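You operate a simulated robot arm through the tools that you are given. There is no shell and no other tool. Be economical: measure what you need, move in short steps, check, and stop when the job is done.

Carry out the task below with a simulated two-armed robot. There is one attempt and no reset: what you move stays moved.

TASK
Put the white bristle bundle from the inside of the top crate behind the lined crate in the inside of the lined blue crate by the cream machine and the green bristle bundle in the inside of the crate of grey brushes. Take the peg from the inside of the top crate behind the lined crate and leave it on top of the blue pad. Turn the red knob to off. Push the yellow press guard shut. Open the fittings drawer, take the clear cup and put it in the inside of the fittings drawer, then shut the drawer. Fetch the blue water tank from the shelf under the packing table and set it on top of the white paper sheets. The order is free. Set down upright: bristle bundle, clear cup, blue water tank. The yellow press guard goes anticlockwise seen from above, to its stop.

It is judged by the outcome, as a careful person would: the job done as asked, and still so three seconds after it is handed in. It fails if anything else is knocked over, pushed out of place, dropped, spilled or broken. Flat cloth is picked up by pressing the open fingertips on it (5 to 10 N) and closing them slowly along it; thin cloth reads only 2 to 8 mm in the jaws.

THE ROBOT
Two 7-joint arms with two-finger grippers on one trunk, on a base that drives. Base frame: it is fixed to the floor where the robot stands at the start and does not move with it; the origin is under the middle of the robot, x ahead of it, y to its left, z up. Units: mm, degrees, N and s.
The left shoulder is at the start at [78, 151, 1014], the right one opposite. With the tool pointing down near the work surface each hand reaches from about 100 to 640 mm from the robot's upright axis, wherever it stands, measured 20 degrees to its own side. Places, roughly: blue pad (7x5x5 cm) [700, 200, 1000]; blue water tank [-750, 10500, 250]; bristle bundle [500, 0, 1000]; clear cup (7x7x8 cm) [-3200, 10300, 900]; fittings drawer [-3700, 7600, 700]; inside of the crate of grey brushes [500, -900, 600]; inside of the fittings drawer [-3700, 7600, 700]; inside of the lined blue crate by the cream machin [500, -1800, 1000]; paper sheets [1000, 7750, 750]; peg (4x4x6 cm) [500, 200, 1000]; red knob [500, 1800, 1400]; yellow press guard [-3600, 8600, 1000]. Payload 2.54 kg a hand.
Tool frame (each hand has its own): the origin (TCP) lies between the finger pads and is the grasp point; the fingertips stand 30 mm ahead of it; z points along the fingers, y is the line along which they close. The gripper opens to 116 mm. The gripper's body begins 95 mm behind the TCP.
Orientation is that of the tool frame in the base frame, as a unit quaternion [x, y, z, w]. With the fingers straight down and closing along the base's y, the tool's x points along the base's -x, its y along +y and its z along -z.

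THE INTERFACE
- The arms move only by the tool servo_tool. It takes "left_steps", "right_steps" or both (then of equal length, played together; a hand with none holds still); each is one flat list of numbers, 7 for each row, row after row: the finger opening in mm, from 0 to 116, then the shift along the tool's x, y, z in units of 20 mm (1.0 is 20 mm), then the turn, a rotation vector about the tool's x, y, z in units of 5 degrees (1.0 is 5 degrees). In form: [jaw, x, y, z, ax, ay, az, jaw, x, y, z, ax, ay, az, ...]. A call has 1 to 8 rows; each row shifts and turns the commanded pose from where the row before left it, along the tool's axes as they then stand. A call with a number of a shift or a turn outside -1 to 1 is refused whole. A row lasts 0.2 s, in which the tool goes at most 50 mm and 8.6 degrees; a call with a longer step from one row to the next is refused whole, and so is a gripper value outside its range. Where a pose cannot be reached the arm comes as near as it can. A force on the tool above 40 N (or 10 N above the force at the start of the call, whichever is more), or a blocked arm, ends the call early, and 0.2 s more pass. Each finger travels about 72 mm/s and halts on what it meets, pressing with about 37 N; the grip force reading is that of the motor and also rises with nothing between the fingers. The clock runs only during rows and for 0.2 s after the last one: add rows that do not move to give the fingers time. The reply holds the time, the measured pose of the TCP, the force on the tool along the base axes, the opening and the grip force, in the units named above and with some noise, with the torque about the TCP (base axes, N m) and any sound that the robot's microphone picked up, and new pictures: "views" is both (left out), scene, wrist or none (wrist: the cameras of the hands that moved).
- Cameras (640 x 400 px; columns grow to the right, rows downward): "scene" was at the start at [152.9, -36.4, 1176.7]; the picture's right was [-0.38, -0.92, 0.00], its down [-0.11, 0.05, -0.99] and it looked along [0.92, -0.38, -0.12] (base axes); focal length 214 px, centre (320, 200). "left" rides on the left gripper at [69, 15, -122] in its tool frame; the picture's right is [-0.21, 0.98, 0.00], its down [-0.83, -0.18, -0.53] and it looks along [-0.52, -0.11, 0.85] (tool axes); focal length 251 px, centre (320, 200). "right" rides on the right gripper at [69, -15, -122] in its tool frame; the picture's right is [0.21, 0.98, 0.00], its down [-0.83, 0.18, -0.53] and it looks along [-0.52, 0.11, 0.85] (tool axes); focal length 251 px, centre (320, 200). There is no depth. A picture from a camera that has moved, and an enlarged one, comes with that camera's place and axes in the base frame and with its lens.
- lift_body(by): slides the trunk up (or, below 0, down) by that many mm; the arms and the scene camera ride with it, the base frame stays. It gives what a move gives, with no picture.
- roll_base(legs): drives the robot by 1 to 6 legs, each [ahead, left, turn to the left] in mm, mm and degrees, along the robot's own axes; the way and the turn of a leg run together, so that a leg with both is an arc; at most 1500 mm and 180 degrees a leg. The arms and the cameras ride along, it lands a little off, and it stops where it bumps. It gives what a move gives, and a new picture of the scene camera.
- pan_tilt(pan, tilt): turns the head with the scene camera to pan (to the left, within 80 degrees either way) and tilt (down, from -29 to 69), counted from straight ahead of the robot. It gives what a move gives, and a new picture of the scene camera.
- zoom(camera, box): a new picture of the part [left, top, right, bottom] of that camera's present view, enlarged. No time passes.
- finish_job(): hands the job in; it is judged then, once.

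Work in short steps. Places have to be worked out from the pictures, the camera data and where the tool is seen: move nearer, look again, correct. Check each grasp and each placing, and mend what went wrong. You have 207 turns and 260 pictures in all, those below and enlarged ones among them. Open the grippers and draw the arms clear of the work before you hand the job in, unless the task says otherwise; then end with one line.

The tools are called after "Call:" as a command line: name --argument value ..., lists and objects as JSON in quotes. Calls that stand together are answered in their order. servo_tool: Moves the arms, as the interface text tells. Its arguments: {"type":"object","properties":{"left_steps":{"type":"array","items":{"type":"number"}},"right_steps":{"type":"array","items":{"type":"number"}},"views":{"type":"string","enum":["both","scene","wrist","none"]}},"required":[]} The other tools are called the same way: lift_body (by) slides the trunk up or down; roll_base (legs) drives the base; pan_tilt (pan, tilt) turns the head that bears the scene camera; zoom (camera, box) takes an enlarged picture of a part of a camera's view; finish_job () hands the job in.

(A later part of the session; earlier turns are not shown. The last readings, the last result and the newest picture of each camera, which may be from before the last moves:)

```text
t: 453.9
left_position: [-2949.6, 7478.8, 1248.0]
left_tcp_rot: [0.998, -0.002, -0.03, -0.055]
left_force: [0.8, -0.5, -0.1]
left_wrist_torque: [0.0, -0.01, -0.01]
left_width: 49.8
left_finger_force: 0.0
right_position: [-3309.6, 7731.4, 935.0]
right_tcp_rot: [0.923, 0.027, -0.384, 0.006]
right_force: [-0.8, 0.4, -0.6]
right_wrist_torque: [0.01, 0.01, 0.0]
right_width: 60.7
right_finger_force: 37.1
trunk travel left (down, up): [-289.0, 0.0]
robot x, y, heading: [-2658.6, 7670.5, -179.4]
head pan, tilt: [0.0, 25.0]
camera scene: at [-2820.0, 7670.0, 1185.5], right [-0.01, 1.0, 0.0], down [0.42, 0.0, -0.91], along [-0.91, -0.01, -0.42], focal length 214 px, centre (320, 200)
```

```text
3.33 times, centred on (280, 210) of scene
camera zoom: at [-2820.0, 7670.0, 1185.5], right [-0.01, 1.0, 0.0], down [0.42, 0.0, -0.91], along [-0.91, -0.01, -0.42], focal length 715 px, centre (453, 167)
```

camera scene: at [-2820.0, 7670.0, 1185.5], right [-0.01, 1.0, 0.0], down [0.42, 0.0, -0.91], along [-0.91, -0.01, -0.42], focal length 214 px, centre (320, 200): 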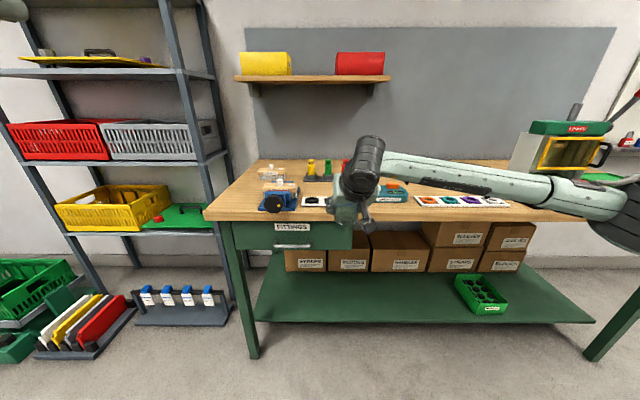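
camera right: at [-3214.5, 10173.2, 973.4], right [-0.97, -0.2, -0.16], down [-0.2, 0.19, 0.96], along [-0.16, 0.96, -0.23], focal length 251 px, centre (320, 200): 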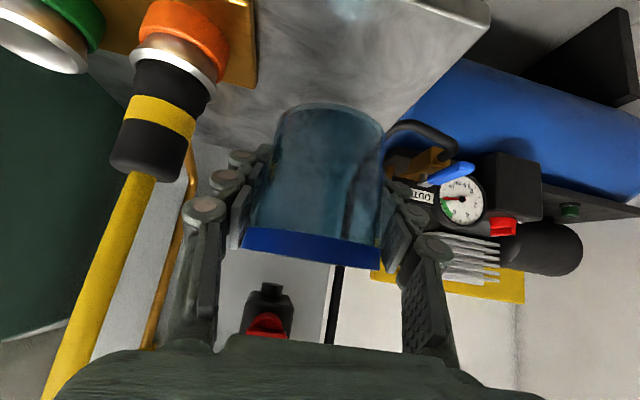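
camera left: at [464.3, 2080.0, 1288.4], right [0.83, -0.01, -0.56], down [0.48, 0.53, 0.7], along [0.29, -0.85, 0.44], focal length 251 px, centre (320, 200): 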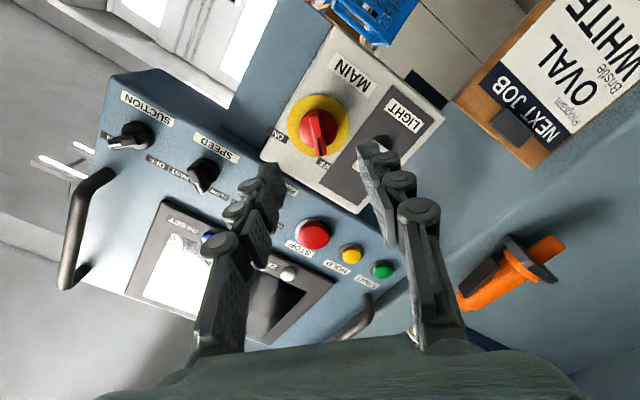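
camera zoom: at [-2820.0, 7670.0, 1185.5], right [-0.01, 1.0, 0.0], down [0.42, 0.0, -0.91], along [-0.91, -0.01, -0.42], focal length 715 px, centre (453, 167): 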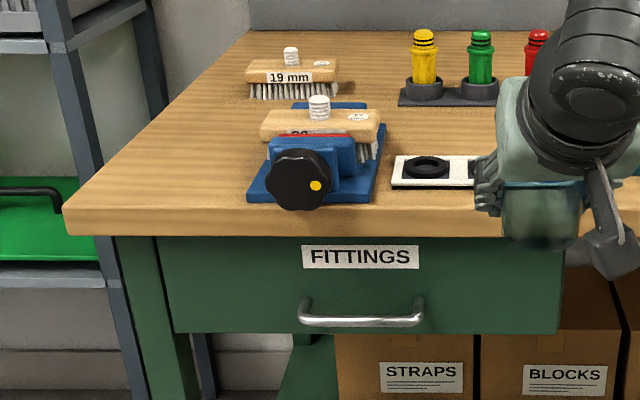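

Handle ≈[-3423,7568,736]; table edge ≈ x −3405, z 875. I pull the right hand (cup) back and start lowering the left hand, then rotate it to point forward with a vertical grip.

Call:
servo_tool --left_steps '[60, -1, 0, 1, -1, 0.69, 0, 60, -1, 0, 1, -0.26, 0, 0, 60, -1, 0, 1, 0, 0, 0, 60, -1, 0, 1, 0, 0, 0, 60, -1, 0, 1, 0, 0, 0, 60, -1, 0, 1, 0, 0, 0, 60, -1, 0, 1, 0, 0, 0, 60, -1, 0, 1, 0, 0, 0]' --right_steps '[54, 0.5, 0, -0.8, 0, 0, 0, 54, 0.5, 0, -0.8, 0, 0, 0, 54, 0.5, 0, -0.8, 0, 0, 0, 54, 0.5, 0, -0.8, 0, 0, 0, 54, 0.5, 0, -0.8, 0, 0, 0, 54, 0.5, 0, -0.8, 0, 0, 0, 54, 0.5, 0, -0.8, 0, 0, 0, 54, 0.5, 0, -0.8, 0, 0, 0]' --views "none"

Call:
servo_tool --left_steps '[60, 0, 0, 0, -0.99, -0.99, 0.99, 60, 0, 0, 0, -0.99, -0.99, 0.99, 60, 0, 0, 0, -0.99, -0.99, 0.99, 60, 0, 0, 0, -0.99, -0.99, 0.99, 60, 0, 0, 0, -0.99, -0.99, 0.99, 60, 0, 0, 0, -0.99, -0.99, 0.99, 60, 0, 0, 0, -0.99, -0.99, 0.99]' --views "none"

Call:
servo_tool --left_steps '[60, 0, 0, 0, -0.99, -0.99, 0.99, 60, 0, 0, 0, -0.99, -0.99, 0.99, 60, 0, 0, 0, -0.99, -0.99, 0.99, 60, 0, 0, 0, -0.99, -0.99, 0.99, 60, 0, 0, 0, -0.99, -0.99, 0.99, 60, 0, 0, 0, -0.99, -0.99, 0.99, 60, 0, 0, 0, -0.99, -0.99, 0.99]' --views "both"

```text
t: 455.7
left_position: [-3113.1, 7480.9, 1088.9]
left_tcp_rot: [1.0, -0.003, 0.0, -0.001]
left_force: [0.3, -0.3, -0.3]
left_wrist_torque: [0.06, -0.02, 0.02]
left_width: 60.0
left_finger_force: 0.1
right_position: [-3162.1, 7741.5, 968.9]
right_tcp_rot: [0.923, 0.027, -0.383, 0.006]
right_force: [-0.5, -0.2, -0.4]
right_wrist_torque: [0.02, 0.03, -0.02]
right_width: 60.6
right_finger_force: 37.1
trunk travel left (down, up): [-289.0, 0.0]
robot x, y, heading: [-2658.5, 7670.7, -179.8]
head pan, tilt: [0.0, 25.0]
```

```text
t: 457.3
left_position: [-3111.4, 7480.0, 1090.4]
left_tcp_rot: [0.865, -0.291, -0.291, 0.288]
left_force: [-0.4, -0.3, -0.4]
left_wrist_torque: [0.02, -0.02, -0.01]
left_width: 60.0
left_finger_force: 0.0
right_position: [-3162.3, 7742.0, 969.9]
right_tcp_rot: [0.923, 0.026, -0.384, 0.005]
right_force: [0.6, -0.7, 0.4]
right_wrist_torque: [-0.02, -0.03, 0.0]
right_width: 60.7
right_finger_force: 37.0
trunk travel left (down, up): [-289.0, 0.0]
robot x, y, heading: [-2657.1, 7670.9, -179.6]
head pan, tilt: [0.0, 25.0]
```

```text
t: 458.9
left_position: [-3196.8, 7518.0, 1145.2]
left_tcp_rot: [-0.497, 0.502, 0.501, -0.5]
left_force: [0.1, -0.3, -0.2]
left_wrist_torque: [0.02, 0.0, -0.01]
left_width: 60.1
left_finger_force: 0.0
left hand out of reach, approached as far as the arm can: row 3, 4, 5, 6, 7
right_position: [-3162.8, 7743.3, 970.4]
right_tcp_rot: [0.923, 0.026, -0.384, 0.005]
right_force: [-0.1, 0.0, -0.7]
right_wrist_torque: [-0.03, 0.0, 0.01]
right_width: 60.5
right_finger_force: 37.2
trunk travel left (down, up): [-289.0, 0.0]
robot x, y, heading: [-2660.1, 7673.4, -179.7]
head pan, tilt: [0.0, 25.0]
camera scene: at [-2819.1, 7669.9, 1185.7], right [-0.01, 1.0, 0.0], down [0.42, 0.0, -0.91], along [-0.91, -0.01, -0.42], focal length 214 px, centre (320, 200)
camera left: at [-3075.6, 7447.6, 1158.9], right [0.0, 0.22, 0.98], down [0.54, 0.82, -0.18], along [-0.84, 0.53, -0.11], focal length 251 px, centre (320, 200)
```

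scene: 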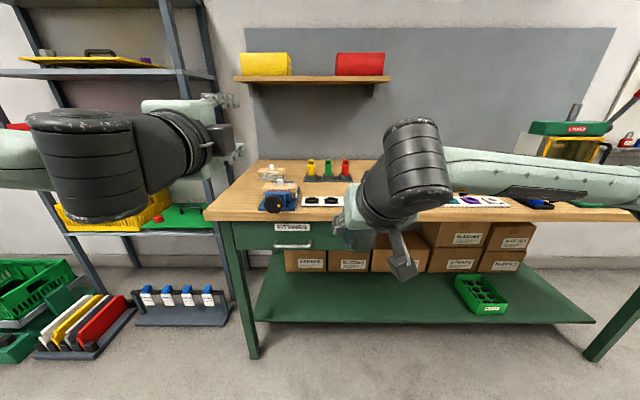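
left: 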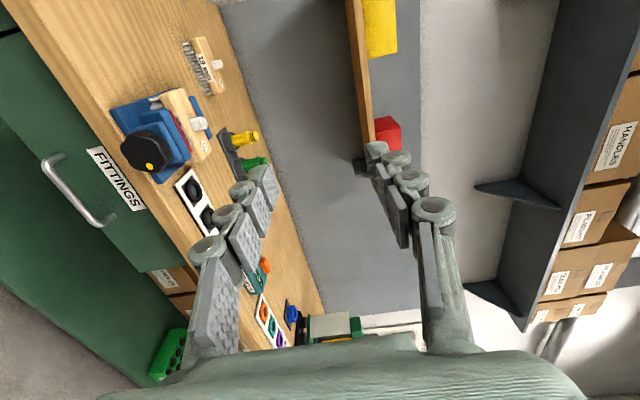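

The left hand points forward with vertical closing. I bring it down in front of the handle.

Call:
servo_tool --left_steps '[60, -0.26, -1, 0.6, 0, 0, 0, 60, -0.26, -1, 0.6, 0, 0, 0, 60, -0.26, -1, 0.6, 0, 0, 0, 60, -0.26, -1, 0.6, 0, 0, 0, 60, -0.26, -1, 0.6, 0, 0, 0, 60, -0.26, -1, 0.6, 0, 0, 0, 60, -0.26, -1, 0.6, 0, 0, 0, 60, -0.26, -1, 0.6, 0, 0, 0]' --views "none"

Call:
servo_tool --left_steps '[60, -0.26, -1, 0.4, 0, 0, 0, 60, -0.26, -1, 0.4, 0, 0, 0, 60, -0.26, -1, 0.4, 0, 0, 0, 60, -0.26, -1, 0.4, 0, 0, 0, 60, -0.26, -1, 0.4, 0, 0, 0, 60, -0.26, -1, 0.4, 0, 0, 0, 60, -0.26, -1, 0.4, 0, 0, 0, 60, -0.26, -1, 0.4, 0, 0, 0]' --views "both"

```text
t: 460.7
left_position: [-3288.1, 7593.3, 1001.3]
left_tcp_rot: [0.501, -0.5, -0.5, 0.499]
left_force: [0.0, 0.2, 0.0]
left_wrist_torque: [0.02, -0.01, 0.0]
left_width: 60.1
left_finger_force: 0.1
left hand out of reach, approached as far as the arm can: row 4, 5, 6, 7, 8
right_position: [-3161.7, 7742.6, 970.3]
right_tcp_rot: [0.923, 0.027, -0.384, 0.006]
right_force: [0.0, 0.5, -0.8]
right_wrist_torque: [-0.01, -0.01, 0.04]
right_width: 61.0
right_finger_force: 36.9
trunk travel left (down, up): [-289.0, 0.0]
robot x, y, heading: [-2652.5, 7674.5, -179.9]
head pan, tilt: [0.0, 25.0]
```

```text
t: 462.5
left_position: [-3334.1, 7680.8, 870.4]
left_tcp_rot: [0.501, -0.5, -0.499, 0.5]
left_force: [1.0, 0.6, 1.1]
left_wrist_torque: [0.01, 0.01, -0.01]
left_width: 60.2
left_finger_force: 0.1
left hand out of reach, approached as far as the arm can: row 1, 2, 3, 4, 5, 6, 7, 8
right_position: [-3162.5, 7743.4, 969.9]
right_tcp_rot: [0.922, 0.026, -0.385, 0.005]
right_force: [-0.2, 0.4, 0.1]
right_wrist_torque: [-0.01, 0.01, 0.0]
right_width: 60.9
right_finger_force: 37.2
trunk travel left (down, up): [-289.0, 0.0]
robot x, y, heading: [-2659.0, 7671.4, -179.6]
head pan, tilt: [0.0, 25.0]
camera scene: at [-2819.5, 7670.1, 1185.6], right [-0.01, 1.0, 0.0], down [0.42, 0.0, -0.91], along [-0.91, -0.01, -0.42], focal length 214 px, centre (320, 200)
camera left: at [-3211.8, 7611.9, 884.5], right [0.0, 0.21, 0.98], down [0.53, 0.83, -0.18], along [-0.85, 0.52, -0.12], focal length 251 px, centre (320, 200)
```

scene: 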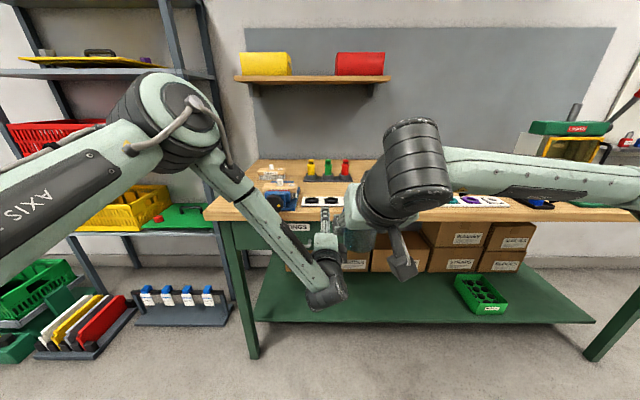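
left: 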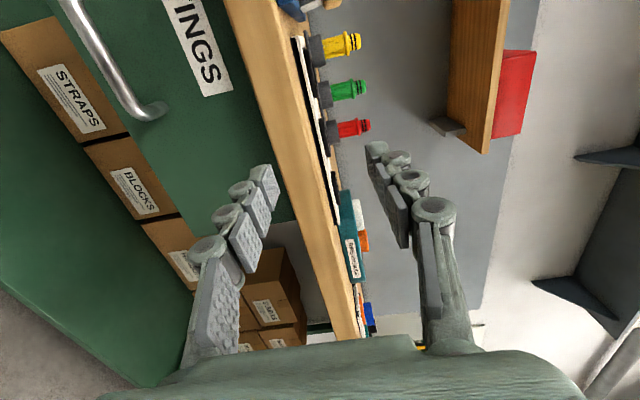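

The wrist can't reach that pose from high shoulders. I lower the trunk (cup hand is clear in front of the bench), and raise the hand accordingly.

Call:
roll_base --legs '[[-60, 0, 0]]'

Call:
lift_body --by -240

Call:
servo_tool --left_steps '[60, 0, 1, 0, 0, 0, 0, 60, 0, 1, 0, 0, 0, 0, 60, 0, 1, 0, 0, 0, 0, 60, 0, 1, 0, 0, 0, 0, 60, 0, 1, 0, 0, 0, 0, 60, 0, 1, 0, 0, 0, 0, 60, 0, 1, 0, 0, 0, 0, 60, 0, 1, 0, 0, 0, 0]' --views "none"

Call:
servo_tool --left_steps '[60, 0, 1, 0, 0, 0, 0, 60, 0, 1, 0, 0, 0, 0, 60, 0, 0.5, 0, 0, 0, 0]' --views "both"

```text
t: 463.5
left_position: [-3274.6, 7680.5, 872.3]
left_tcp_rot: [0.501, -0.5, -0.5, 0.5]
left_force: [0.1, 0.9, -0.2]
left_wrist_torque: [-0.01, 0.02, 0.01]
left_width: 59.8
left_finger_force: 0.0
right_position: [-3102.5, 7741.0, 970.5]
right_tcp_rot: [0.923, 0.028, -0.384, 0.006]
right_force: [0.8, -1.4, -0.6]
right_wrist_torque: [0.02, 0.01, -0.01]
right_width: 61.0
right_finger_force: 37.0
trunk travel left (down, up): [-289.0, 0.0]
robot x, y, heading: [-2601.2, 7674.6, -179.8]
head pan, tilt: [0.0, 25.0]
camera scene: at [-2759.5, 7670.3, 1185.8], right [-0.01, 1.0, 0.0], down [0.42, 0.0, -0.91], along [-0.91, -0.01, -0.42], focal length 214 px, centre (320, 200)
```

scene: 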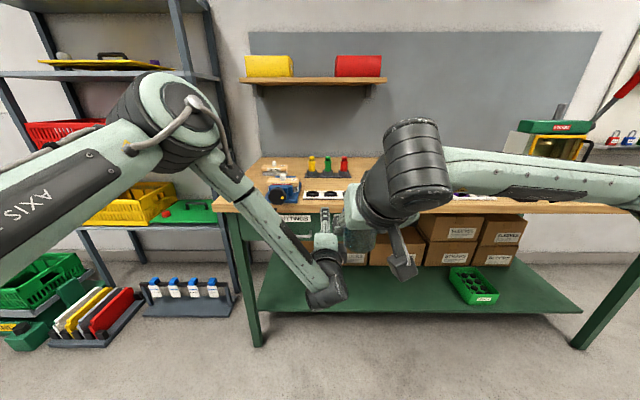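

```text
t: 466.0
left_position: [-3275.3, 7679.9, 630.2]
left_tcp_rot: [0.502, -0.5, -0.499, 0.499]
left_force: [-0.1, -1.0, -0.2]
left_wrist_torque: [0.01, -0.01, 0.04]
left_width: 60.0
left_finger_force: 0.1
right_position: [-3104.2, 7742.0, 730.0]
right_tcp_rot: [0.923, 0.027, -0.385, 0.005]
right_force: [-0.4, 0.0, -0.4]
right_wrist_torque: [-0.03, 0.01, 0.02]
right_width: 60.8
right_finger_force: 36.9
trunk travel left (down, up): [-49.0, 240.0]
robot x, y, heading: [-2598.3, 7670.2, -179.4]
head pan, tilt: [0.0, 25.0]
```

```text
t: 467.0
left_position: [-3274.1, 7674.8, 702.4]
left_tcp_rot: [0.504, -0.504, -0.492, 0.5]
left_force: [0.5, -3.0, -0.2]
left_wrist_torque: [0.02, 0.01, -0.38]
left_width: 59.9
left_finger_force: 0.0
right_position: [-3105.0, 7744.6, 735.4]
right_tcp_rot: [0.92, 0.02, -0.391, 0.003]
right_force: [-0.9, 2.6, -0.6]
right_wrist_torque: [0.07, 0.0, 0.0]
right_width: 60.8
right_finger_force: 37.1
trunk travel left (down, up): [-49.0, 240.0]
robot x, y, heading: [-2599.1, 7670.3, -179.6]
head pan, tilt: [0.0, 25.0]
stopped in row 5 (left hand): the force on the tool passed its limit at 47 N (the readings are from after the stop); the commanded pose is now the measured one
```

```text
t: 467.5
left_position: [-3274.1, 7669.8, 714.3]
left_tcp_rot: [-0.506, 0.508, 0.485, -0.5]
left_force: [-0.3, -1.7, -1.6]
left_wrist_torque: [0.01, 0.27, -0.27]
left_width: 60.1
left_finger_force: 0.1
right_position: [-3108.8, 7746.5, 744.2]
right_tcp_rot: [0.916, 0.017, -0.401, 0.008]
right_force: [1.3, 1.9, -0.3]
right_wrist_torque: [-0.11, -0.01, 0.01]
right_width: 60.7
right_finger_force: 36.8
trunk travel left (down, up): [-49.0, 240.0]
robot x, y, heading: [-2596.4, 7671.5, -179.3]
head pan, tilt: [0.0, 25.0]
stopped in row 2 (left hand): the force on the tool passed its limit at 52 N (the readings are from after the stop); the commanded pose is now the measured one
camera scene: at [-2760.5, 7670.3, 945.5], right [-0.01, 1.0, 0.0], down [0.42, 0.0, -0.91], along [-0.91, -0.01, -0.42], focal length 214 px, centre (320, 200)
camera left: at [-3151.5, 7603.6, 733.2], right [-0.03, 0.23, 0.97], down [0.53, 0.83, -0.18], along [-0.85, 0.51, -0.15], focal length 251 px, centre (320, 200)
```

scene: 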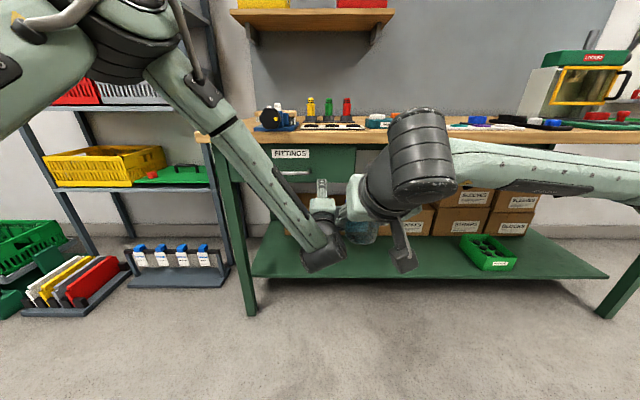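
left: 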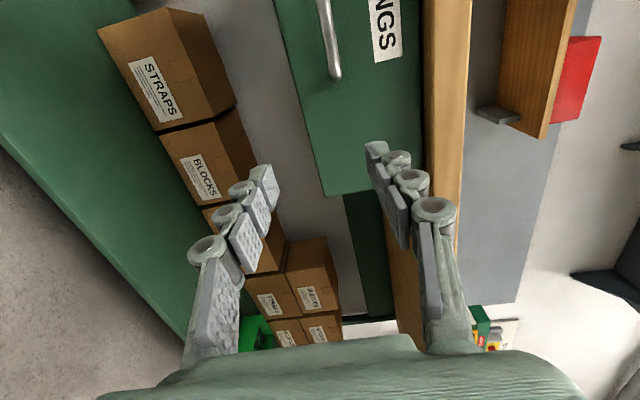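

The two wrists are touching. I first move the right hand (cup) away to the right, and shift the left hand left.

Call:
servo_tool --right_steps '[54, 0, -0.5, 0, 0, 0, 0, 54, -0.2, -1, -0.2, 0, 0, 0, 54, -0.2, -1, -0.2, 0, 0, 0, 54, -0.2, -1, -0.2, 0, 0, 0, 54, -0.2, -1, -0.2, 0, 0, 0, 54, -0.2, -1, -0.2, 0, 0, 0, 54, -0.2, -1, -0.2, 0, 0, 0, 54, -0.2, -1, -0.2, 0, 0, 0]' --left_steps '[60, 0.2, -0.5, 0, 0, 0, 0, 60, 0.5, 0, 0, 0, 0, 0, 60, 0.5, 0, 0, 0, 0, 0, 60, 0.5, 0, 0, 0, 0, 0, 60, 0.5, 0, 0, 0, 0, 0, 60, 0.5, 0, 0, 0, 0, 0, 60, 0.5, 0, 0, 0, 0, 0, 60, 0.5, 0, 0, 0, 0, 0]' --views "both"

```text
t: 469.3
left_position: [-3268.2, 7609.3, 712.8]
left_tcp_rot: [0.51, -0.507, -0.482, 0.501]
left_force: [0.2, 0.0, -0.1]
left_wrist_torque: [0.0, 0.0, 0.01]
left_width: 60.1
left_finger_force: 0.0
left hand out of reach, approached as far as the arm can: row 7, 8
right_position: [-3114.5, 7895.3, 783.8]
right_tcp_rot: [0.916, 0.017, -0.401, 0.008]
right_force: [-0.6, -0.2, 1.2]
right_wrist_torque: [-0.03, 0.03, -0.04]
right_width: 60.8
right_finger_force: 37.5
trunk travel left (down, up): [-49.0, 240.0]
robot x, y, heading: [-2597.9, 7673.0, -179.5]
head pan, tilt: [0.0, 25.0]
camera scene: at [-2760.3, 7670.3, 945.6], right [-0.01, 1.0, 0.0], down [0.42, 0.0, -0.91], along [-0.91, -0.01, -0.42], focal length 214 px, centre (320, 200)
camera right: at [-2977.7, 7915.6, 817.0], right [0.18, -0.97, -0.16], down [-0.16, -0.19, 0.97], along [-0.97, -0.15, -0.19], focal length 251 px, centre (320, 200)
camera left: at [-3146.1, 7543.3, 732.6], right [-0.04, 0.23, 0.97], down [0.52, 0.83, -0.18], along [-0.85, 0.5, -0.15], focal length 251 px, centre (320, 200)
```

scene: 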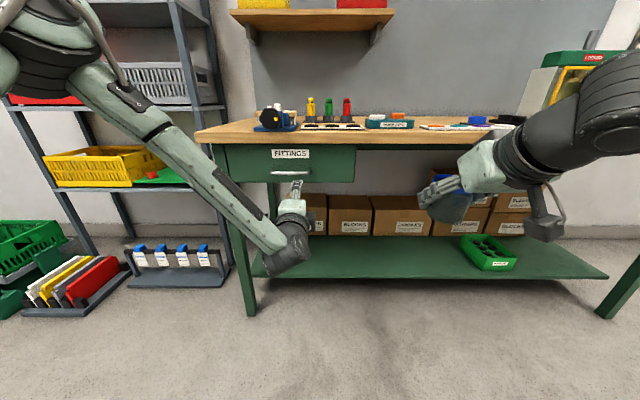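
right: 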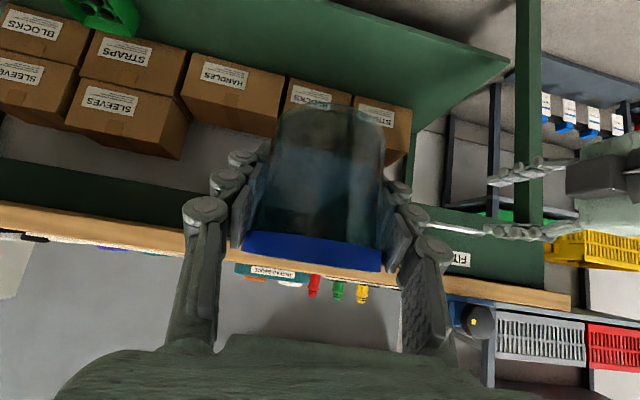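
left: 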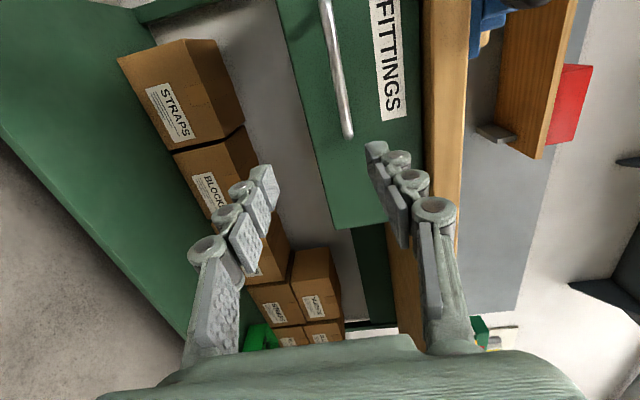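

Now aligned laterally within the handle. I raise 21 mm, then roll 30 mm left and 100 mm forward and look.

Call:
servo_tool --left_steps '[60, 0, 0.55, 0, 0, 0, 0, 60, 0, 0.5, 0, 0, 0, 0]' --views "none"

Call:
roll_base --legs '[[0, 30, 0], [95, 0, 0]]'

Call:
zoom --camera "left" --box '[0, 0, 640, 400]'

```text
t: 469.9
left_position: [-3269.1, 7610.2, 734.4]
left_tcp_rot: [-0.507, 0.508, 0.485, -0.5]
left_force: [-0.3, 0.4, 0.1]
left_wrist_torque: [-0.03, 0.01, 0.03]
left_width: 60.1
left_finger_force: 0.1
right_position: [-3114.2, 7895.3, 783.9]
right_tcp_rot: [0.916, 0.017, -0.401, 0.007]
right_force: [-0.5, 1.5, -0.7]
right_wrist_torque: [0.0, -0.02, -0.01]
right_width: 60.9
right_finger_force: 37.3
trunk travel left (down, up): [-49.0, 240.0]
robot x, y, heading: [-2600.4, 7674.6, -179.6]
head pan, tilt: [0.0, 25.0]
```

```text
t: 471.6
left_position: [-3363.3, 7581.0, 735.7]
left_tcp_rot: [-0.506, 0.508, 0.486, -0.5]
left_force: [-0.1, 0.2, 0.0]
left_wrist_torque: [-0.03, 0.03, 0.03]
left_width: 60.0
left_finger_force: 0.2
right_position: [-3208.4, 7865.6, 785.5]
right_tcp_rot: [0.916, 0.016, -0.401, 0.007]
right_force: [1.1, 0.4, 0.5]
right_wrist_torque: [-0.01, 0.05, 0.04]
right_width: 60.5
right_finger_force: 37.2
trunk travel left (down, up): [-49.0, 240.0]
robot x, y, heading: [-2692.0, 7643.8, -179.8]
head pan, tilt: [0.0, 25.0]
camera scene: at [-2854.9, 7639.7, 945.6], right [-0.01, 1.0, 0.0], down [0.42, 0.0, -0.91], along [-0.91, -0.01, -0.42], focal length 214 px, centre (320, 200)
```

scene: 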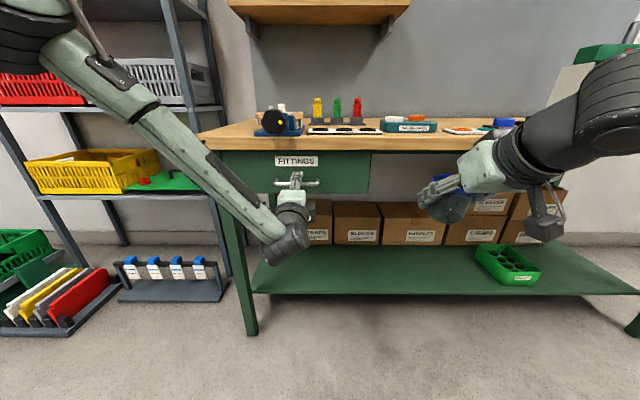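

```text
1.00 times, centred on (320, 200) of left (not enlarged: the box is as wide or as high as the picture)
camera zoom: at [-3242.0, 7513.4, 754.3], right [-0.03, 0.23, 0.97], down [0.53, 0.83, -0.18], along [-0.85, 0.51, -0.15], focal length 251 px, centre (320, 200)
```

zoom: 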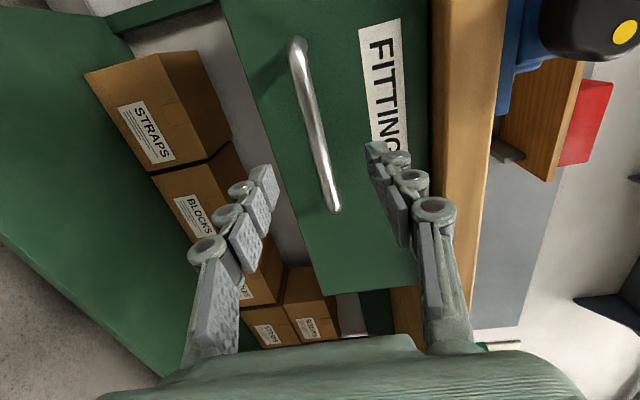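

The bar is centred between the fingers vertically. I roll forward 47 mm and close on it.

Call:
roll_base --legs '[[47, 0, 0]]'

Call:
servo_tool --left_steps '[40, 0, 0, 0, 0, 0, 0, 25, 0, 0, 0, 0, 0, 0, 10, 0, 0, 0, 0, 0, 0, 4, 0, 0, 0, 0, 0, 0, 4, 0, 0, 0, 0, 0, 0]' --views "wrist"

```text
t: 472.5
left_position: [-3410.6, 7579.9, 735.6]
left_tcp_rot: [-0.506, 0.507, 0.486, -0.5]
left_force: [-0.3, 0.0, 0.5]
left_wrist_torque: [0.0, 0.02, 0.02]
left_width: 59.9
left_finger_force: 0.1
right_position: [-3255.3, 7864.9, 785.7]
right_tcp_rot: [0.916, 0.016, -0.401, 0.007]
right_force: [-0.3, 0.1, -1.3]
right_wrist_torque: [-0.02, -0.01, -0.02]
right_width: 60.9
right_finger_force: 36.6
trunk travel left (down, up): [-49.0, 240.0]
robot x, y, heading: [-2744.1, 7641.5, -179.6]
head pan, tilt: [0.0, 25.0]
camera scene: at [-2901.4, 7639.4, 945.6], right [-0.01, 1.0, 0.0], down [0.42, 0.0, -0.91], along [-0.91, -0.01, -0.42], focal length 214 px, centre (320, 200)
```

scene: 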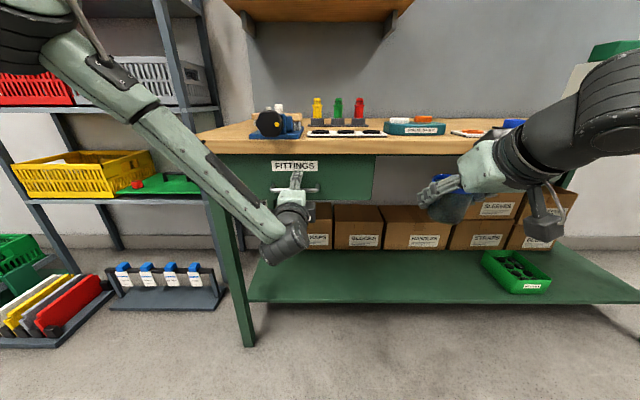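

```text
t: 473.7
left_position: [-3412.4, 7581.3, 734.9]
left_tcp_rot: [-0.506, 0.508, 0.486, -0.5]
left_force: [-0.5, -0.5, -1.9]
left_wrist_torque: [0.61, 0.01, 0.01]
left_width: 10.0
left_finger_force: 37.2
right_position: [-3255.2, 7865.6, 783.6]
right_tcp_rot: [0.916, 0.016, -0.401, 0.007]
right_force: [1.2, -0.9, -1.1]
right_wrist_torque: [-0.06, 0.03, 0.01]
right_width: 60.9
right_finger_force: 37.1
trunk travel left (down, up): [-49.0, 240.0]
robot x, y, heading: [-2740.7, 7638.1, -179.7]
head pan, tilt: [0.0, 25.0]
camera left: at [-3288.6, 7513.0, 753.9], right [-0.03, 0.23, 0.97], down [0.53, 0.83, -0.18], along [-0.85, 0.51, -0.15], focal length 251 px, centre (320, 200)
```

left: 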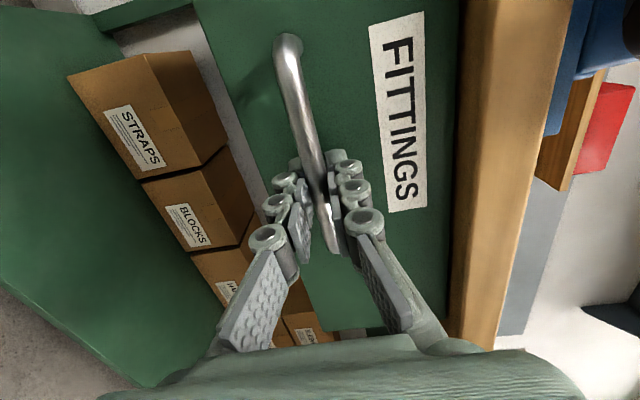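

Bar gripped (10 mm). I pull the drawer by rolling back 210 mm.

Call:
roll_base --legs '[[-210, 0, 0]]'

Call:
zoom --camera "right" --box '[0, 0, 640, 400]'

```text
t: 475.3
left_position: [-3203.7, 7579.2, 734.7]
left_tcp_rot: [-0.507, 0.507, 0.485, -0.5]
left_force: [-1.1, -11.7, -3.3]
left_wrist_torque: [0.52, 0.01, 0.13]
left_width: 9.9
left_finger_force: 37.6
right_position: [-3046.8, 7865.5, 784.5]
right_tcp_rot: [0.916, 0.017, -0.401, 0.008]
right_force: [0.4, 0.9, 0.4]
right_wrist_torque: [0.01, -0.02, 0.01]
right_width: 60.8
right_finger_force: 36.8
trunk travel left (down, up): [-49.0, 240.0]
robot x, y, heading: [-2537.5, 7645.2, -179.9]
head pan, tilt: [0.0, 25.0]
camera scene: at [-2694.2, 7640.0, 945.6], right [-0.01, 1.0, 0.0], down [0.42, 0.0, -0.91], along [-0.91, 0.0, -0.42], focal length 214 px, centre (320, 200)
```

scene: 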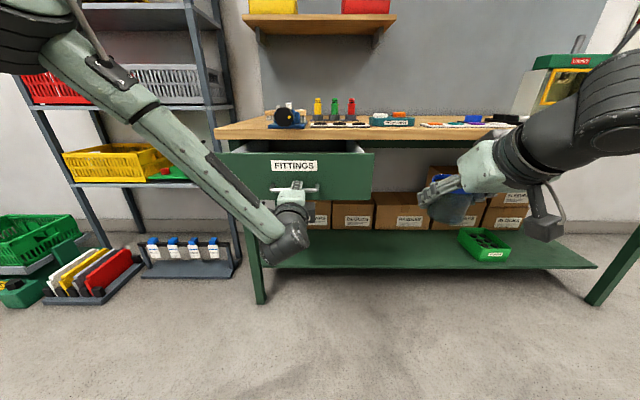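

```text
1.00 times, centred on (320, 200) of right (not enlarged: the box is as wide or as high as the picture)
camera zoom: at [-2911.1, 7885.8, 817.0], right [0.18, -0.97, -0.16], down [-0.16, -0.19, 0.97], along [-0.97, -0.15, -0.19], focal length 251 px, centre (320, 200)
```

zoom: 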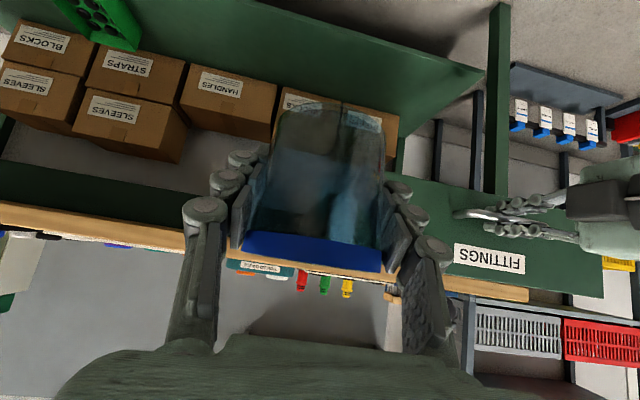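

Drawer is open ~208 mm. I pull a further 80 mm for more room.

Call:
roll_base --legs '[[-80, 0, 0]]'

Call:
zoom --camera "scene" --box '[200, 100, 400, 250]'

```text
t: 476.4
left_position: [-3121.5, 7581.0, 734.4]
left_tcp_rot: [0.507, -0.507, -0.485, 0.501]
left_force: [1.6, -2.3, -1.5]
left_wrist_torque: [0.7, -0.06, -0.09]
left_width: 9.2
left_finger_force: 36.3
right_position: [-2966.5, 7867.0, 784.4]
right_tcp_rot: [0.916, 0.016, -0.401, 0.006]
right_force: [0.2, 1.2, 0.0]
right_wrist_torque: [-0.01, 0.0, 0.04]
right_width: 60.8
right_finger_force: 37.2
trunk travel left (down, up): [-49.0, 240.0]
robot x, y, heading: [-2452.4, 7642.4, -179.6]
head pan, tilt: [0.0, 25.0]
camera scene: at [-2613.3, 7640.7, 945.6], right [-0.01, 1.0, 0.0], down [0.42, 0.0, -0.91], along [-0.91, -0.01, -0.42], focal length 214 px, centre (320, 200)
```

scene: 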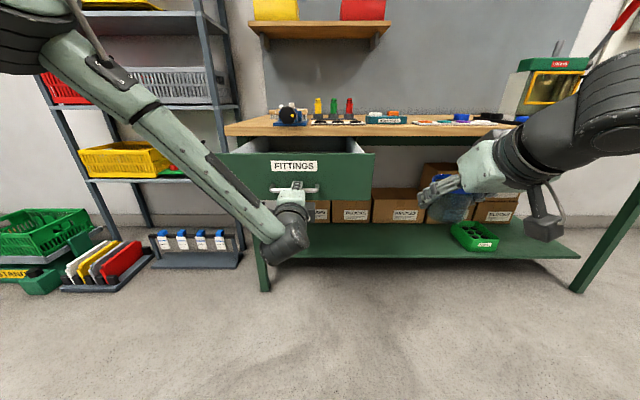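

```text
2.67 times, centred on (300, 175) of scene
camera zoom: at [-2613.3, 7640.7, 945.6], right [-0.01, 1.0, 0.0], down [0.42, 0.0, -0.91], along [-0.91, -0.01, -0.42], focal length 572 px, centre (373, 267)
```

zoom: 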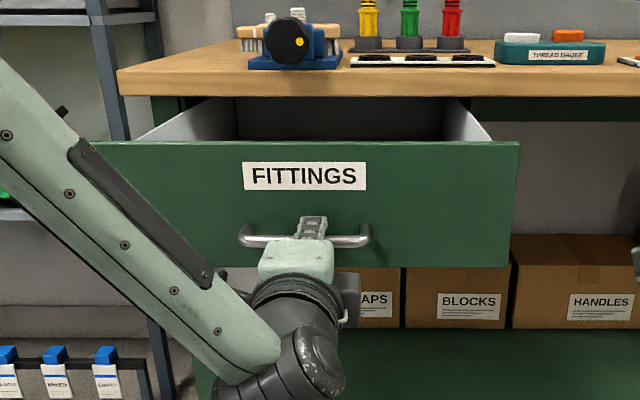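

Drawer front now near x −3150. I release the handle, back the left hand off, and return it to a folded pointing-down pose.

Call:
servo_tool --left_steps '[20, 0, 0, 0, 0, 0, 0, 40, 0, 0, 0, 0, 0, 0, 60, 0, 0, 0, 0, 0, 0, 60, 0, 0, -1, 0, 0, 0, 60, 0, 0, -1, 0, 0, 0, 60, 0, 0, -1, 0, 0, 0, 60, 0, 0, -1, 0, 0, 0]' --views "none"

Call:
roll_base --legs '[[-120, 0, 0]]'

Call:
lift_body --by 240

Call:
servo_tool --left_steps '[50, 0, 0, 0, 0.99, 0.99, -0.99, 50, 0, 0, 0, 0.99, 0.99, -0.99, 50, 0, 0, 0, 0.99, 0.99, -0.99, 50, 0, 0, 0, 0.99, 0.99, -0.99, 50, 0, 0, 0, 0.99, 0.99, -0.99, 50, 0, 0, 0, 0.99, 0.99, -0.99, 50, 0, 0, 0, 0.99, 0.99, -0.99]' --views "none"

Call:
servo_tool --left_steps '[50, 0, 0, 0, 0.99, 0.99, -0.99, 50, 0, 0, 0, 0.99, 0.99, -0.99, 50, 0, 0, 0, 0.99, 0.99, -0.99, 50, 0, 0, 0, 0.99, 0.99, -0.99, 50, 0, 0, 0, 0.99, 0.99, -0.99, 50, 0, 0, 0, 0.99, 0.99, -0.99, 50, 0, 0, 0, 0.99, 0.99, -0.99]' --views "none"

```text
t: 478.0
left_position: [-3044.2, 7582.7, 737.4]
left_tcp_rot: [0.507, -0.507, -0.485, 0.5]
left_force: [0.8, -0.5, 0.8]
left_wrist_torque: [0.01, 0.03, -0.01]
left_width: 60.2
left_finger_force: 0.0
right_position: [-2965.8, 7866.1, 784.3]
right_tcp_rot: [0.916, 0.016, -0.401, 0.007]
right_force: [0.1, -0.1, -0.7]
right_wrist_torque: [-0.01, -0.03, 0.02]
right_width: 60.7
right_finger_force: 37.0
trunk travel left (down, up): [-49.0, 240.0]
robot x, y, heading: [-2451.3, 7641.6, -179.5]
head pan, tilt: [0.0, 25.0]
```

```text
t: 479.2
left_position: [-2926.9, 7582.9, 737.6]
left_tcp_rot: [-0.506, 0.508, 0.485, -0.5]
left_force: [-0.1, -0.7, -0.4]
left_wrist_torque: [0.0, -0.01, -0.01]
left_width: 59.8
left_finger_force: 0.0
right_position: [-2848.8, 7867.9, 783.3]
right_tcp_rot: [0.916, 0.016, -0.401, 0.007]
right_force: [-0.6, 0.3, -0.5]
right_wrist_torque: [0.0, 0.0, -0.01]
right_width: 60.8
right_finger_force: 36.8
trunk travel left (down, up): [-49.0, 240.0]
robot x, y, heading: [-2331.9, 7642.1, -179.8]
head pan, tilt: [0.0, 25.0]
camera scene: at [-2495.2, 7641.7, 945.6], right [-0.01, 1.0, 0.0], down [0.42, 0.0, -0.91], along [-0.91, 0.0, -0.42], focal length 214 px, centre (320, 200)
```

scene: 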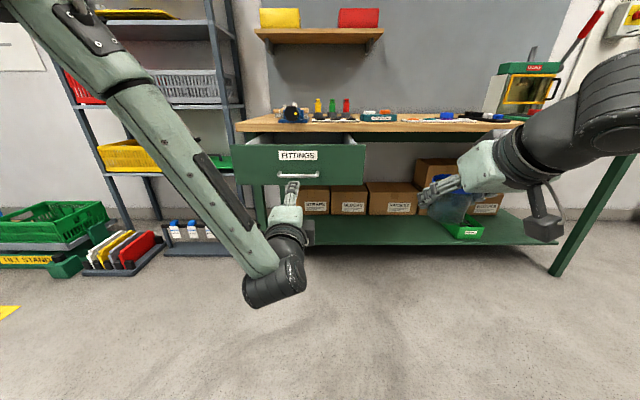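

```text
t: 481.7
left_position: [-2927.0, 7582.9, 978.1]
left_tcp_rot: [-0.508, 0.508, 0.484, -0.5]
left_force: [0.6, 0.2, -0.4]
left_wrist_torque: [-0.01, 0.02, -0.02]
left_width: 60.1
left_finger_force: 0.0
right_position: [-2848.9, 7867.4, 1023.2]
right_tcp_rot: [0.916, 0.015, -0.401, 0.007]
right_force: [0.5, 0.5, -0.7]
right_wrist_torque: [0.0, 0.02, 0.0]
right_width: 60.8
right_finger_force: 36.8
trunk travel left (down, up): [-289.0, 0.0]
robot x, y, heading: [-2335.5, 7639.1, -179.7]
head pan, tilt: [0.0, 25.0]
```

```text
t: 483.3
left_position: [-2926.4, 7582.1, 975.8]
left_tcp_rot: [0.871, -0.288, -0.271, 0.293]
left_force: [0.1, -0.7, 0.4]
left_wrist_torque: [-0.02, -0.03, 0.01]
left_width: 49.9
left_finger_force: 0.1
right_position: [-2849.0, 7866.9, 1024.4]
right_tcp_rot: [0.916, 0.015, -0.401, 0.006]
right_force: [-1.2, 0.1, -2.1]
right_wrist_torque: [-0.01, 0.03, -0.02]
right_width: 60.8
right_finger_force: 36.9
trunk travel left (down, up): [-289.0, 0.0]
robot x, y, heading: [-2332.6, 7643.8, -179.7]
head pan, tilt: [0.0, 25.0]
```

```text
t: 484.9
left_position: [-2927.3, 7583.2, 978.0]
left_tcp_rot: [1.0, 0.008, 0.016, 0.006]
left_force: [0.2, -0.4, 0.0]
left_wrist_torque: [0.0, 0.0, -0.03]
left_width: 49.9
left_finger_force: 0.1
right_position: [-2848.0, 7868.2, 1025.0]
right_tcp_rot: [0.916, 0.016, -0.401, 0.008]
right_force: [-1.1, -0.3, -0.7]
right_wrist_torque: [-0.01, -0.04, -0.01]
right_width: 60.8
right_finger_force: 36.7
trunk travel left (down, up): [-289.0, 0.0]
robot x, y, heading: [-2334.5, 7643.2, -179.7]
head pan, tilt: [0.0, 25.0]
```

Left hand is back to pointing down. I retract it, and level the cup tilt (+2°) on the right hand.

Call:
servo_tool --left_steps '[50, 1, 0.6, -0.9, 0, 0, 0, 50, 1, 0.6, -0.9, 0, 0, 0, 50, 1, 0.6, -0.9, 0, 0, 0, 50, 1, 0.6, -0.9, 0, 0, 0, 50, 1, 0.6, -0.9, 0, 0, 0, 50, 1, 0.6, -0.9, 0, 0, 0, 50, 1, 0.6, -0.9, 0, 0, 0, 50, 1, 0.6, -0.9, 0, 0, 0]' --right_steps '[54, 0, 0.4, 0, 0, 0.4, 0, 54, 0, 0.4, 0, 0, 0, 0, 54, 0, 0.4, 0, 0, 0, 0, 54, 0, 0.4, 0, 0, 0, 0, 54, 0, 0.4, 0, 0, 0, 0, 54, 0, 0.4, 0, 0, 0, 0, 54, 0, 0.4, 0, 0, 0, 0, 54, 0, 0.4, 0, 0, 0, 0]' --views "none"

Call:
servo_tool --left_steps '[50, 1, 0.3, 0, 0, 0, 0, 50, 1, 0.3, 0, 0, 0, 0, 50, 1, 0.3, 0, 0, 0, 0, 50, 1, 0.3, 0, 0, 0, 0, 50, 1, 0.3, 0, 0, 0, 0, 50, 1, 0.3, 0, 0, 0, 0]' --right_steps '[54, -0.7, 0.3, 0.7, 0, 0, 0, 54, -0.7, 0.3, 0.7, 0, 0, 0, 54, -0.7, 0.3, 0.7, 0, 0, 0, 54, -0.7, 0.3, 0.7, 0, 0, 0, 54, 0, 0.3, 0, 0, 0, 0, 54, 0, 0.3, 0, 0, 0, 0]' --views "none"

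Call:
pan_tilt --pan 0 --tilt 40

```text
t: 486.7
left_position: [-2766.7, 7489.7, 1130.3]
left_tcp_rot: [1.0, 0.008, 0.014, 0.007]
left_force: [-0.6, 0.2, -0.6]
left_wrist_torque: [0.0, -0.01, -0.02]
left_width: 50.1
left_finger_force: 0.1
right_position: [-2845.5, 7805.7, 1025.9]
right_tcp_rot: [0.923, 0.015, -0.385, 0.006]
right_force: [0.6, 1.1, -1.5]
right_wrist_torque: [0.01, 0.0, 0.02]
right_width: 61.0
right_finger_force: 37.4
trunk travel left (down, up): [-289.0, 0.0]
robot x, y, heading: [-2338.8, 7641.5, -179.5]
head pan, tilt: [0.0, 25.0]
```

```text
t: 488.1
left_position: [-2648.9, 7458.9, 1132.6]
left_tcp_rot: [1.0, 0.007, 0.015, 0.007]
left_force: [-0.2, 0.0, -0.3]
left_wrist_torque: [0.02, 0.02, 0.0]
left_width: 50.0
left_finger_force: 0.0
right_position: [-2923.4, 7764.9, 1025.8]
right_tcp_rot: [0.923, 0.016, -0.385, 0.007]
right_force: [0.4, -0.1, -0.7]
right_wrist_torque: [0.0, -0.01, 0.0]
right_width: 60.4
right_finger_force: 36.6
trunk travel left (down, up): [-289.0, 0.0]
robot x, y, heading: [-2334.1, 7646.8, -179.7]
head pan, tilt: [0.0, 25.0]
```

```text
t: 488.9
left_position: [-2648.8, 7459.2, 1131.3]
left_tcp_rot: [1.0, 0.008, 0.015, 0.007]
left_force: [0.2, 0.5, -0.3]
left_wrist_torque: [-0.01, 0.02, 0.03]
left_width: 49.9
left_finger_force: 0.1
right_position: [-2924.5, 7765.8, 1025.7]
right_tcp_rot: [0.922, 0.015, -0.386, 0.006]
right_force: [1.2, 0.2, 0.9]
right_wrist_torque: [0.0, 0.01, 0.0]
right_width: 60.5
right_finger_force: 36.8
trunk travel left (down, up): [-289.0, 0.0]
robot x, y, heading: [-2334.6, 7646.8, -179.8]
head pan, tilt: [0.0, 40.0]
camera scene: at [-2488.1, 7641.8, 1162.4], right [-0.01, 1.0, 0.0], down [0.64, 0.0, -0.77], along [-0.77, 0.0, -0.64], focal length 214 px, centre (320, 200)
```

scene: 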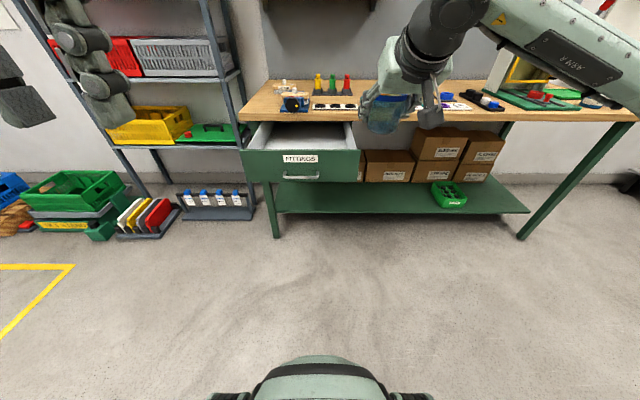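

Drawer is empty and open. I roll 110 mm left and 330 mm forward, keeping the cup high.

Call:
roll_base --legs '[[0, 110, 0], [330, 0, 0]]'

Call:
zoom --camera "right" --box '[0, 0, 640, 400]'

```text
t: 492.4
left_position: [-2981.1, 7348.3, 1132.8]
left_tcp_rot: [1.0, 0.007, 0.014, 0.008]
left_force: [-1.0, 0.0, 0.3]
left_wrist_torque: [-0.01, 0.01, 0.02]
left_width: 50.1
left_finger_force: 0.1
right_position: [-3254.2, 7654.2, 1025.5]
right_tcp_rot: [0.922, 0.015, -0.386, 0.007]
right_force: [-0.9, 0.7, -1.2]
right_wrist_torque: [-0.03, 0.0, 0.0]
right_width: 60.9
right_finger_force: 37.2
trunk travel left (down, up): [-289.0, 0.0]
robot x, y, heading: [-2665.4, 7525.8, -179.9]
head pan, tilt: [0.0, 40.0]
camera scene: at [-2818.9, 7529.4, 1162.2], right [0.0, 1.0, 0.0], down [0.64, 0.0, -0.77], along [-0.77, 0.0, -0.64], focal length 214 px, centre (320, 200)
```

scene: 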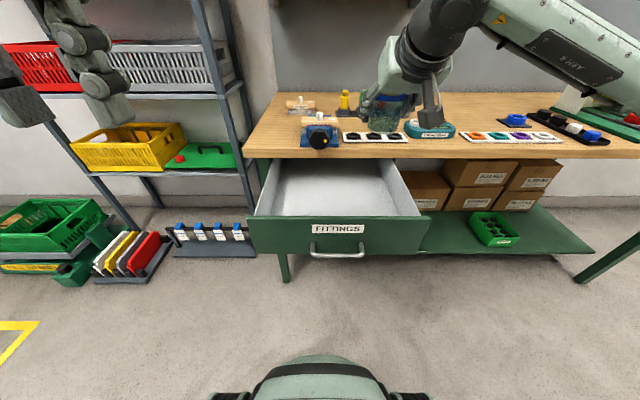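

```text
1.00 times, centred on (320, 200) of right (not enlarged: the box is as wide or as high as the picture)
camera zoom: at [-3119.4, 7673.2, 1062.3], right [0.18, -0.97, -0.15], down [-0.2, -0.19, 0.96], along [-0.96, -0.15, -0.22], focal length 251 px, centre (320, 200)
```

zoom: 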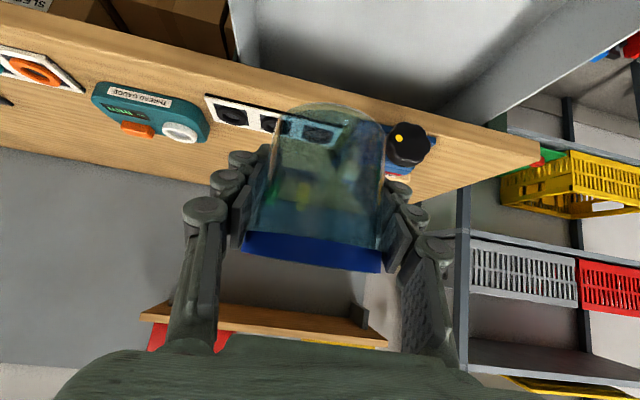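

Plan: the wrist camera would foul the drawer front, so I yaw the hand 60° about the vertical (cup stays upright) so it leans in from the right-back.

Call:
servo_tool --right_steps '[54, 0, 0, 0, -0.85, 0, -0.85, 54, 0, 0, 0, -0.85, 0, -0.85, 54, 0, 0, 0, -0.85, 0, -0.85, 54, 0, 0, 0, -0.85, 0, -0.85, 54, 0, 0, 0, -0.85, 0, -0.85, 54, 0, 0, 0, -0.85, 0, -0.85, 54, 0, 0, 0, -0.85, 0, -0.85, 54, 0, 0, 0, -0.85, 0, -0.85]' --views "both"

```text
t: 494.2
left_position: [-2979.7, 7347.0, 1132.6]
left_tcp_rot: [1.0, 0.007, 0.015, 0.007]
left_force: [-0.4, 0.4, 0.0]
left_wrist_torque: [0.0, -0.04, 0.02]
left_width: 49.6
left_finger_force: 0.0
right_position: [-3254.2, 7655.9, 1026.0]
right_tcp_rot: [0.846, 0.37, -0.354, 0.152]
right_force: [0.5, -0.9, -0.9]
right_wrist_torque: [-0.01, -0.06, 0.02]
right_width: 60.8
right_finger_force: 37.0
right hand out of reach, approached as far as the arm can: row 8
trunk travel left (down, up): [-289.0, 0.0]
robot x, y, heading: [-2662.3, 7530.3, -179.9]
head pan, tilt: [0.0, 40.0]
camera scene: at [-2818.3, 7529.3, 1162.3], right [0.0, 1.0, 0.0], down [0.64, 0.0, -0.77], along [-0.77, 0.0, -0.64], focal length 214 px, centre (320, 200)
camera right: at [-3172.4, 7763.6, 1063.0], right [0.82, -0.55, -0.16], down [0.0, -0.27, 0.96], along [-0.58, -0.79, -0.23], focal length 251 px, centre (320, 200)
```

scene: 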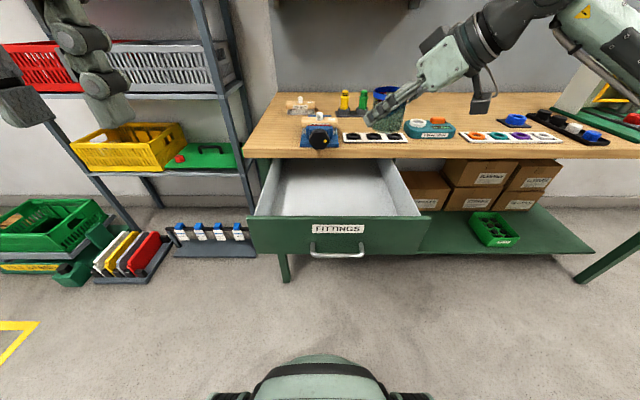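
right: 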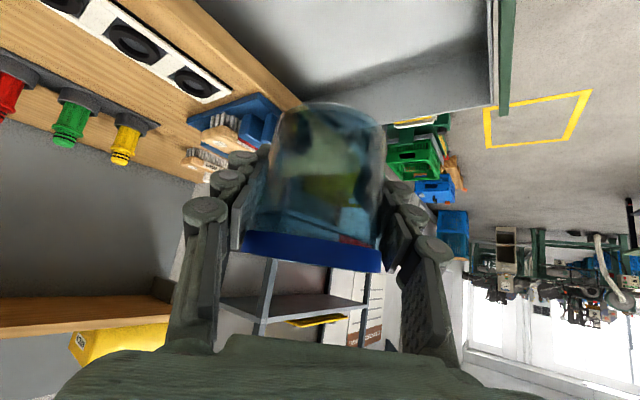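

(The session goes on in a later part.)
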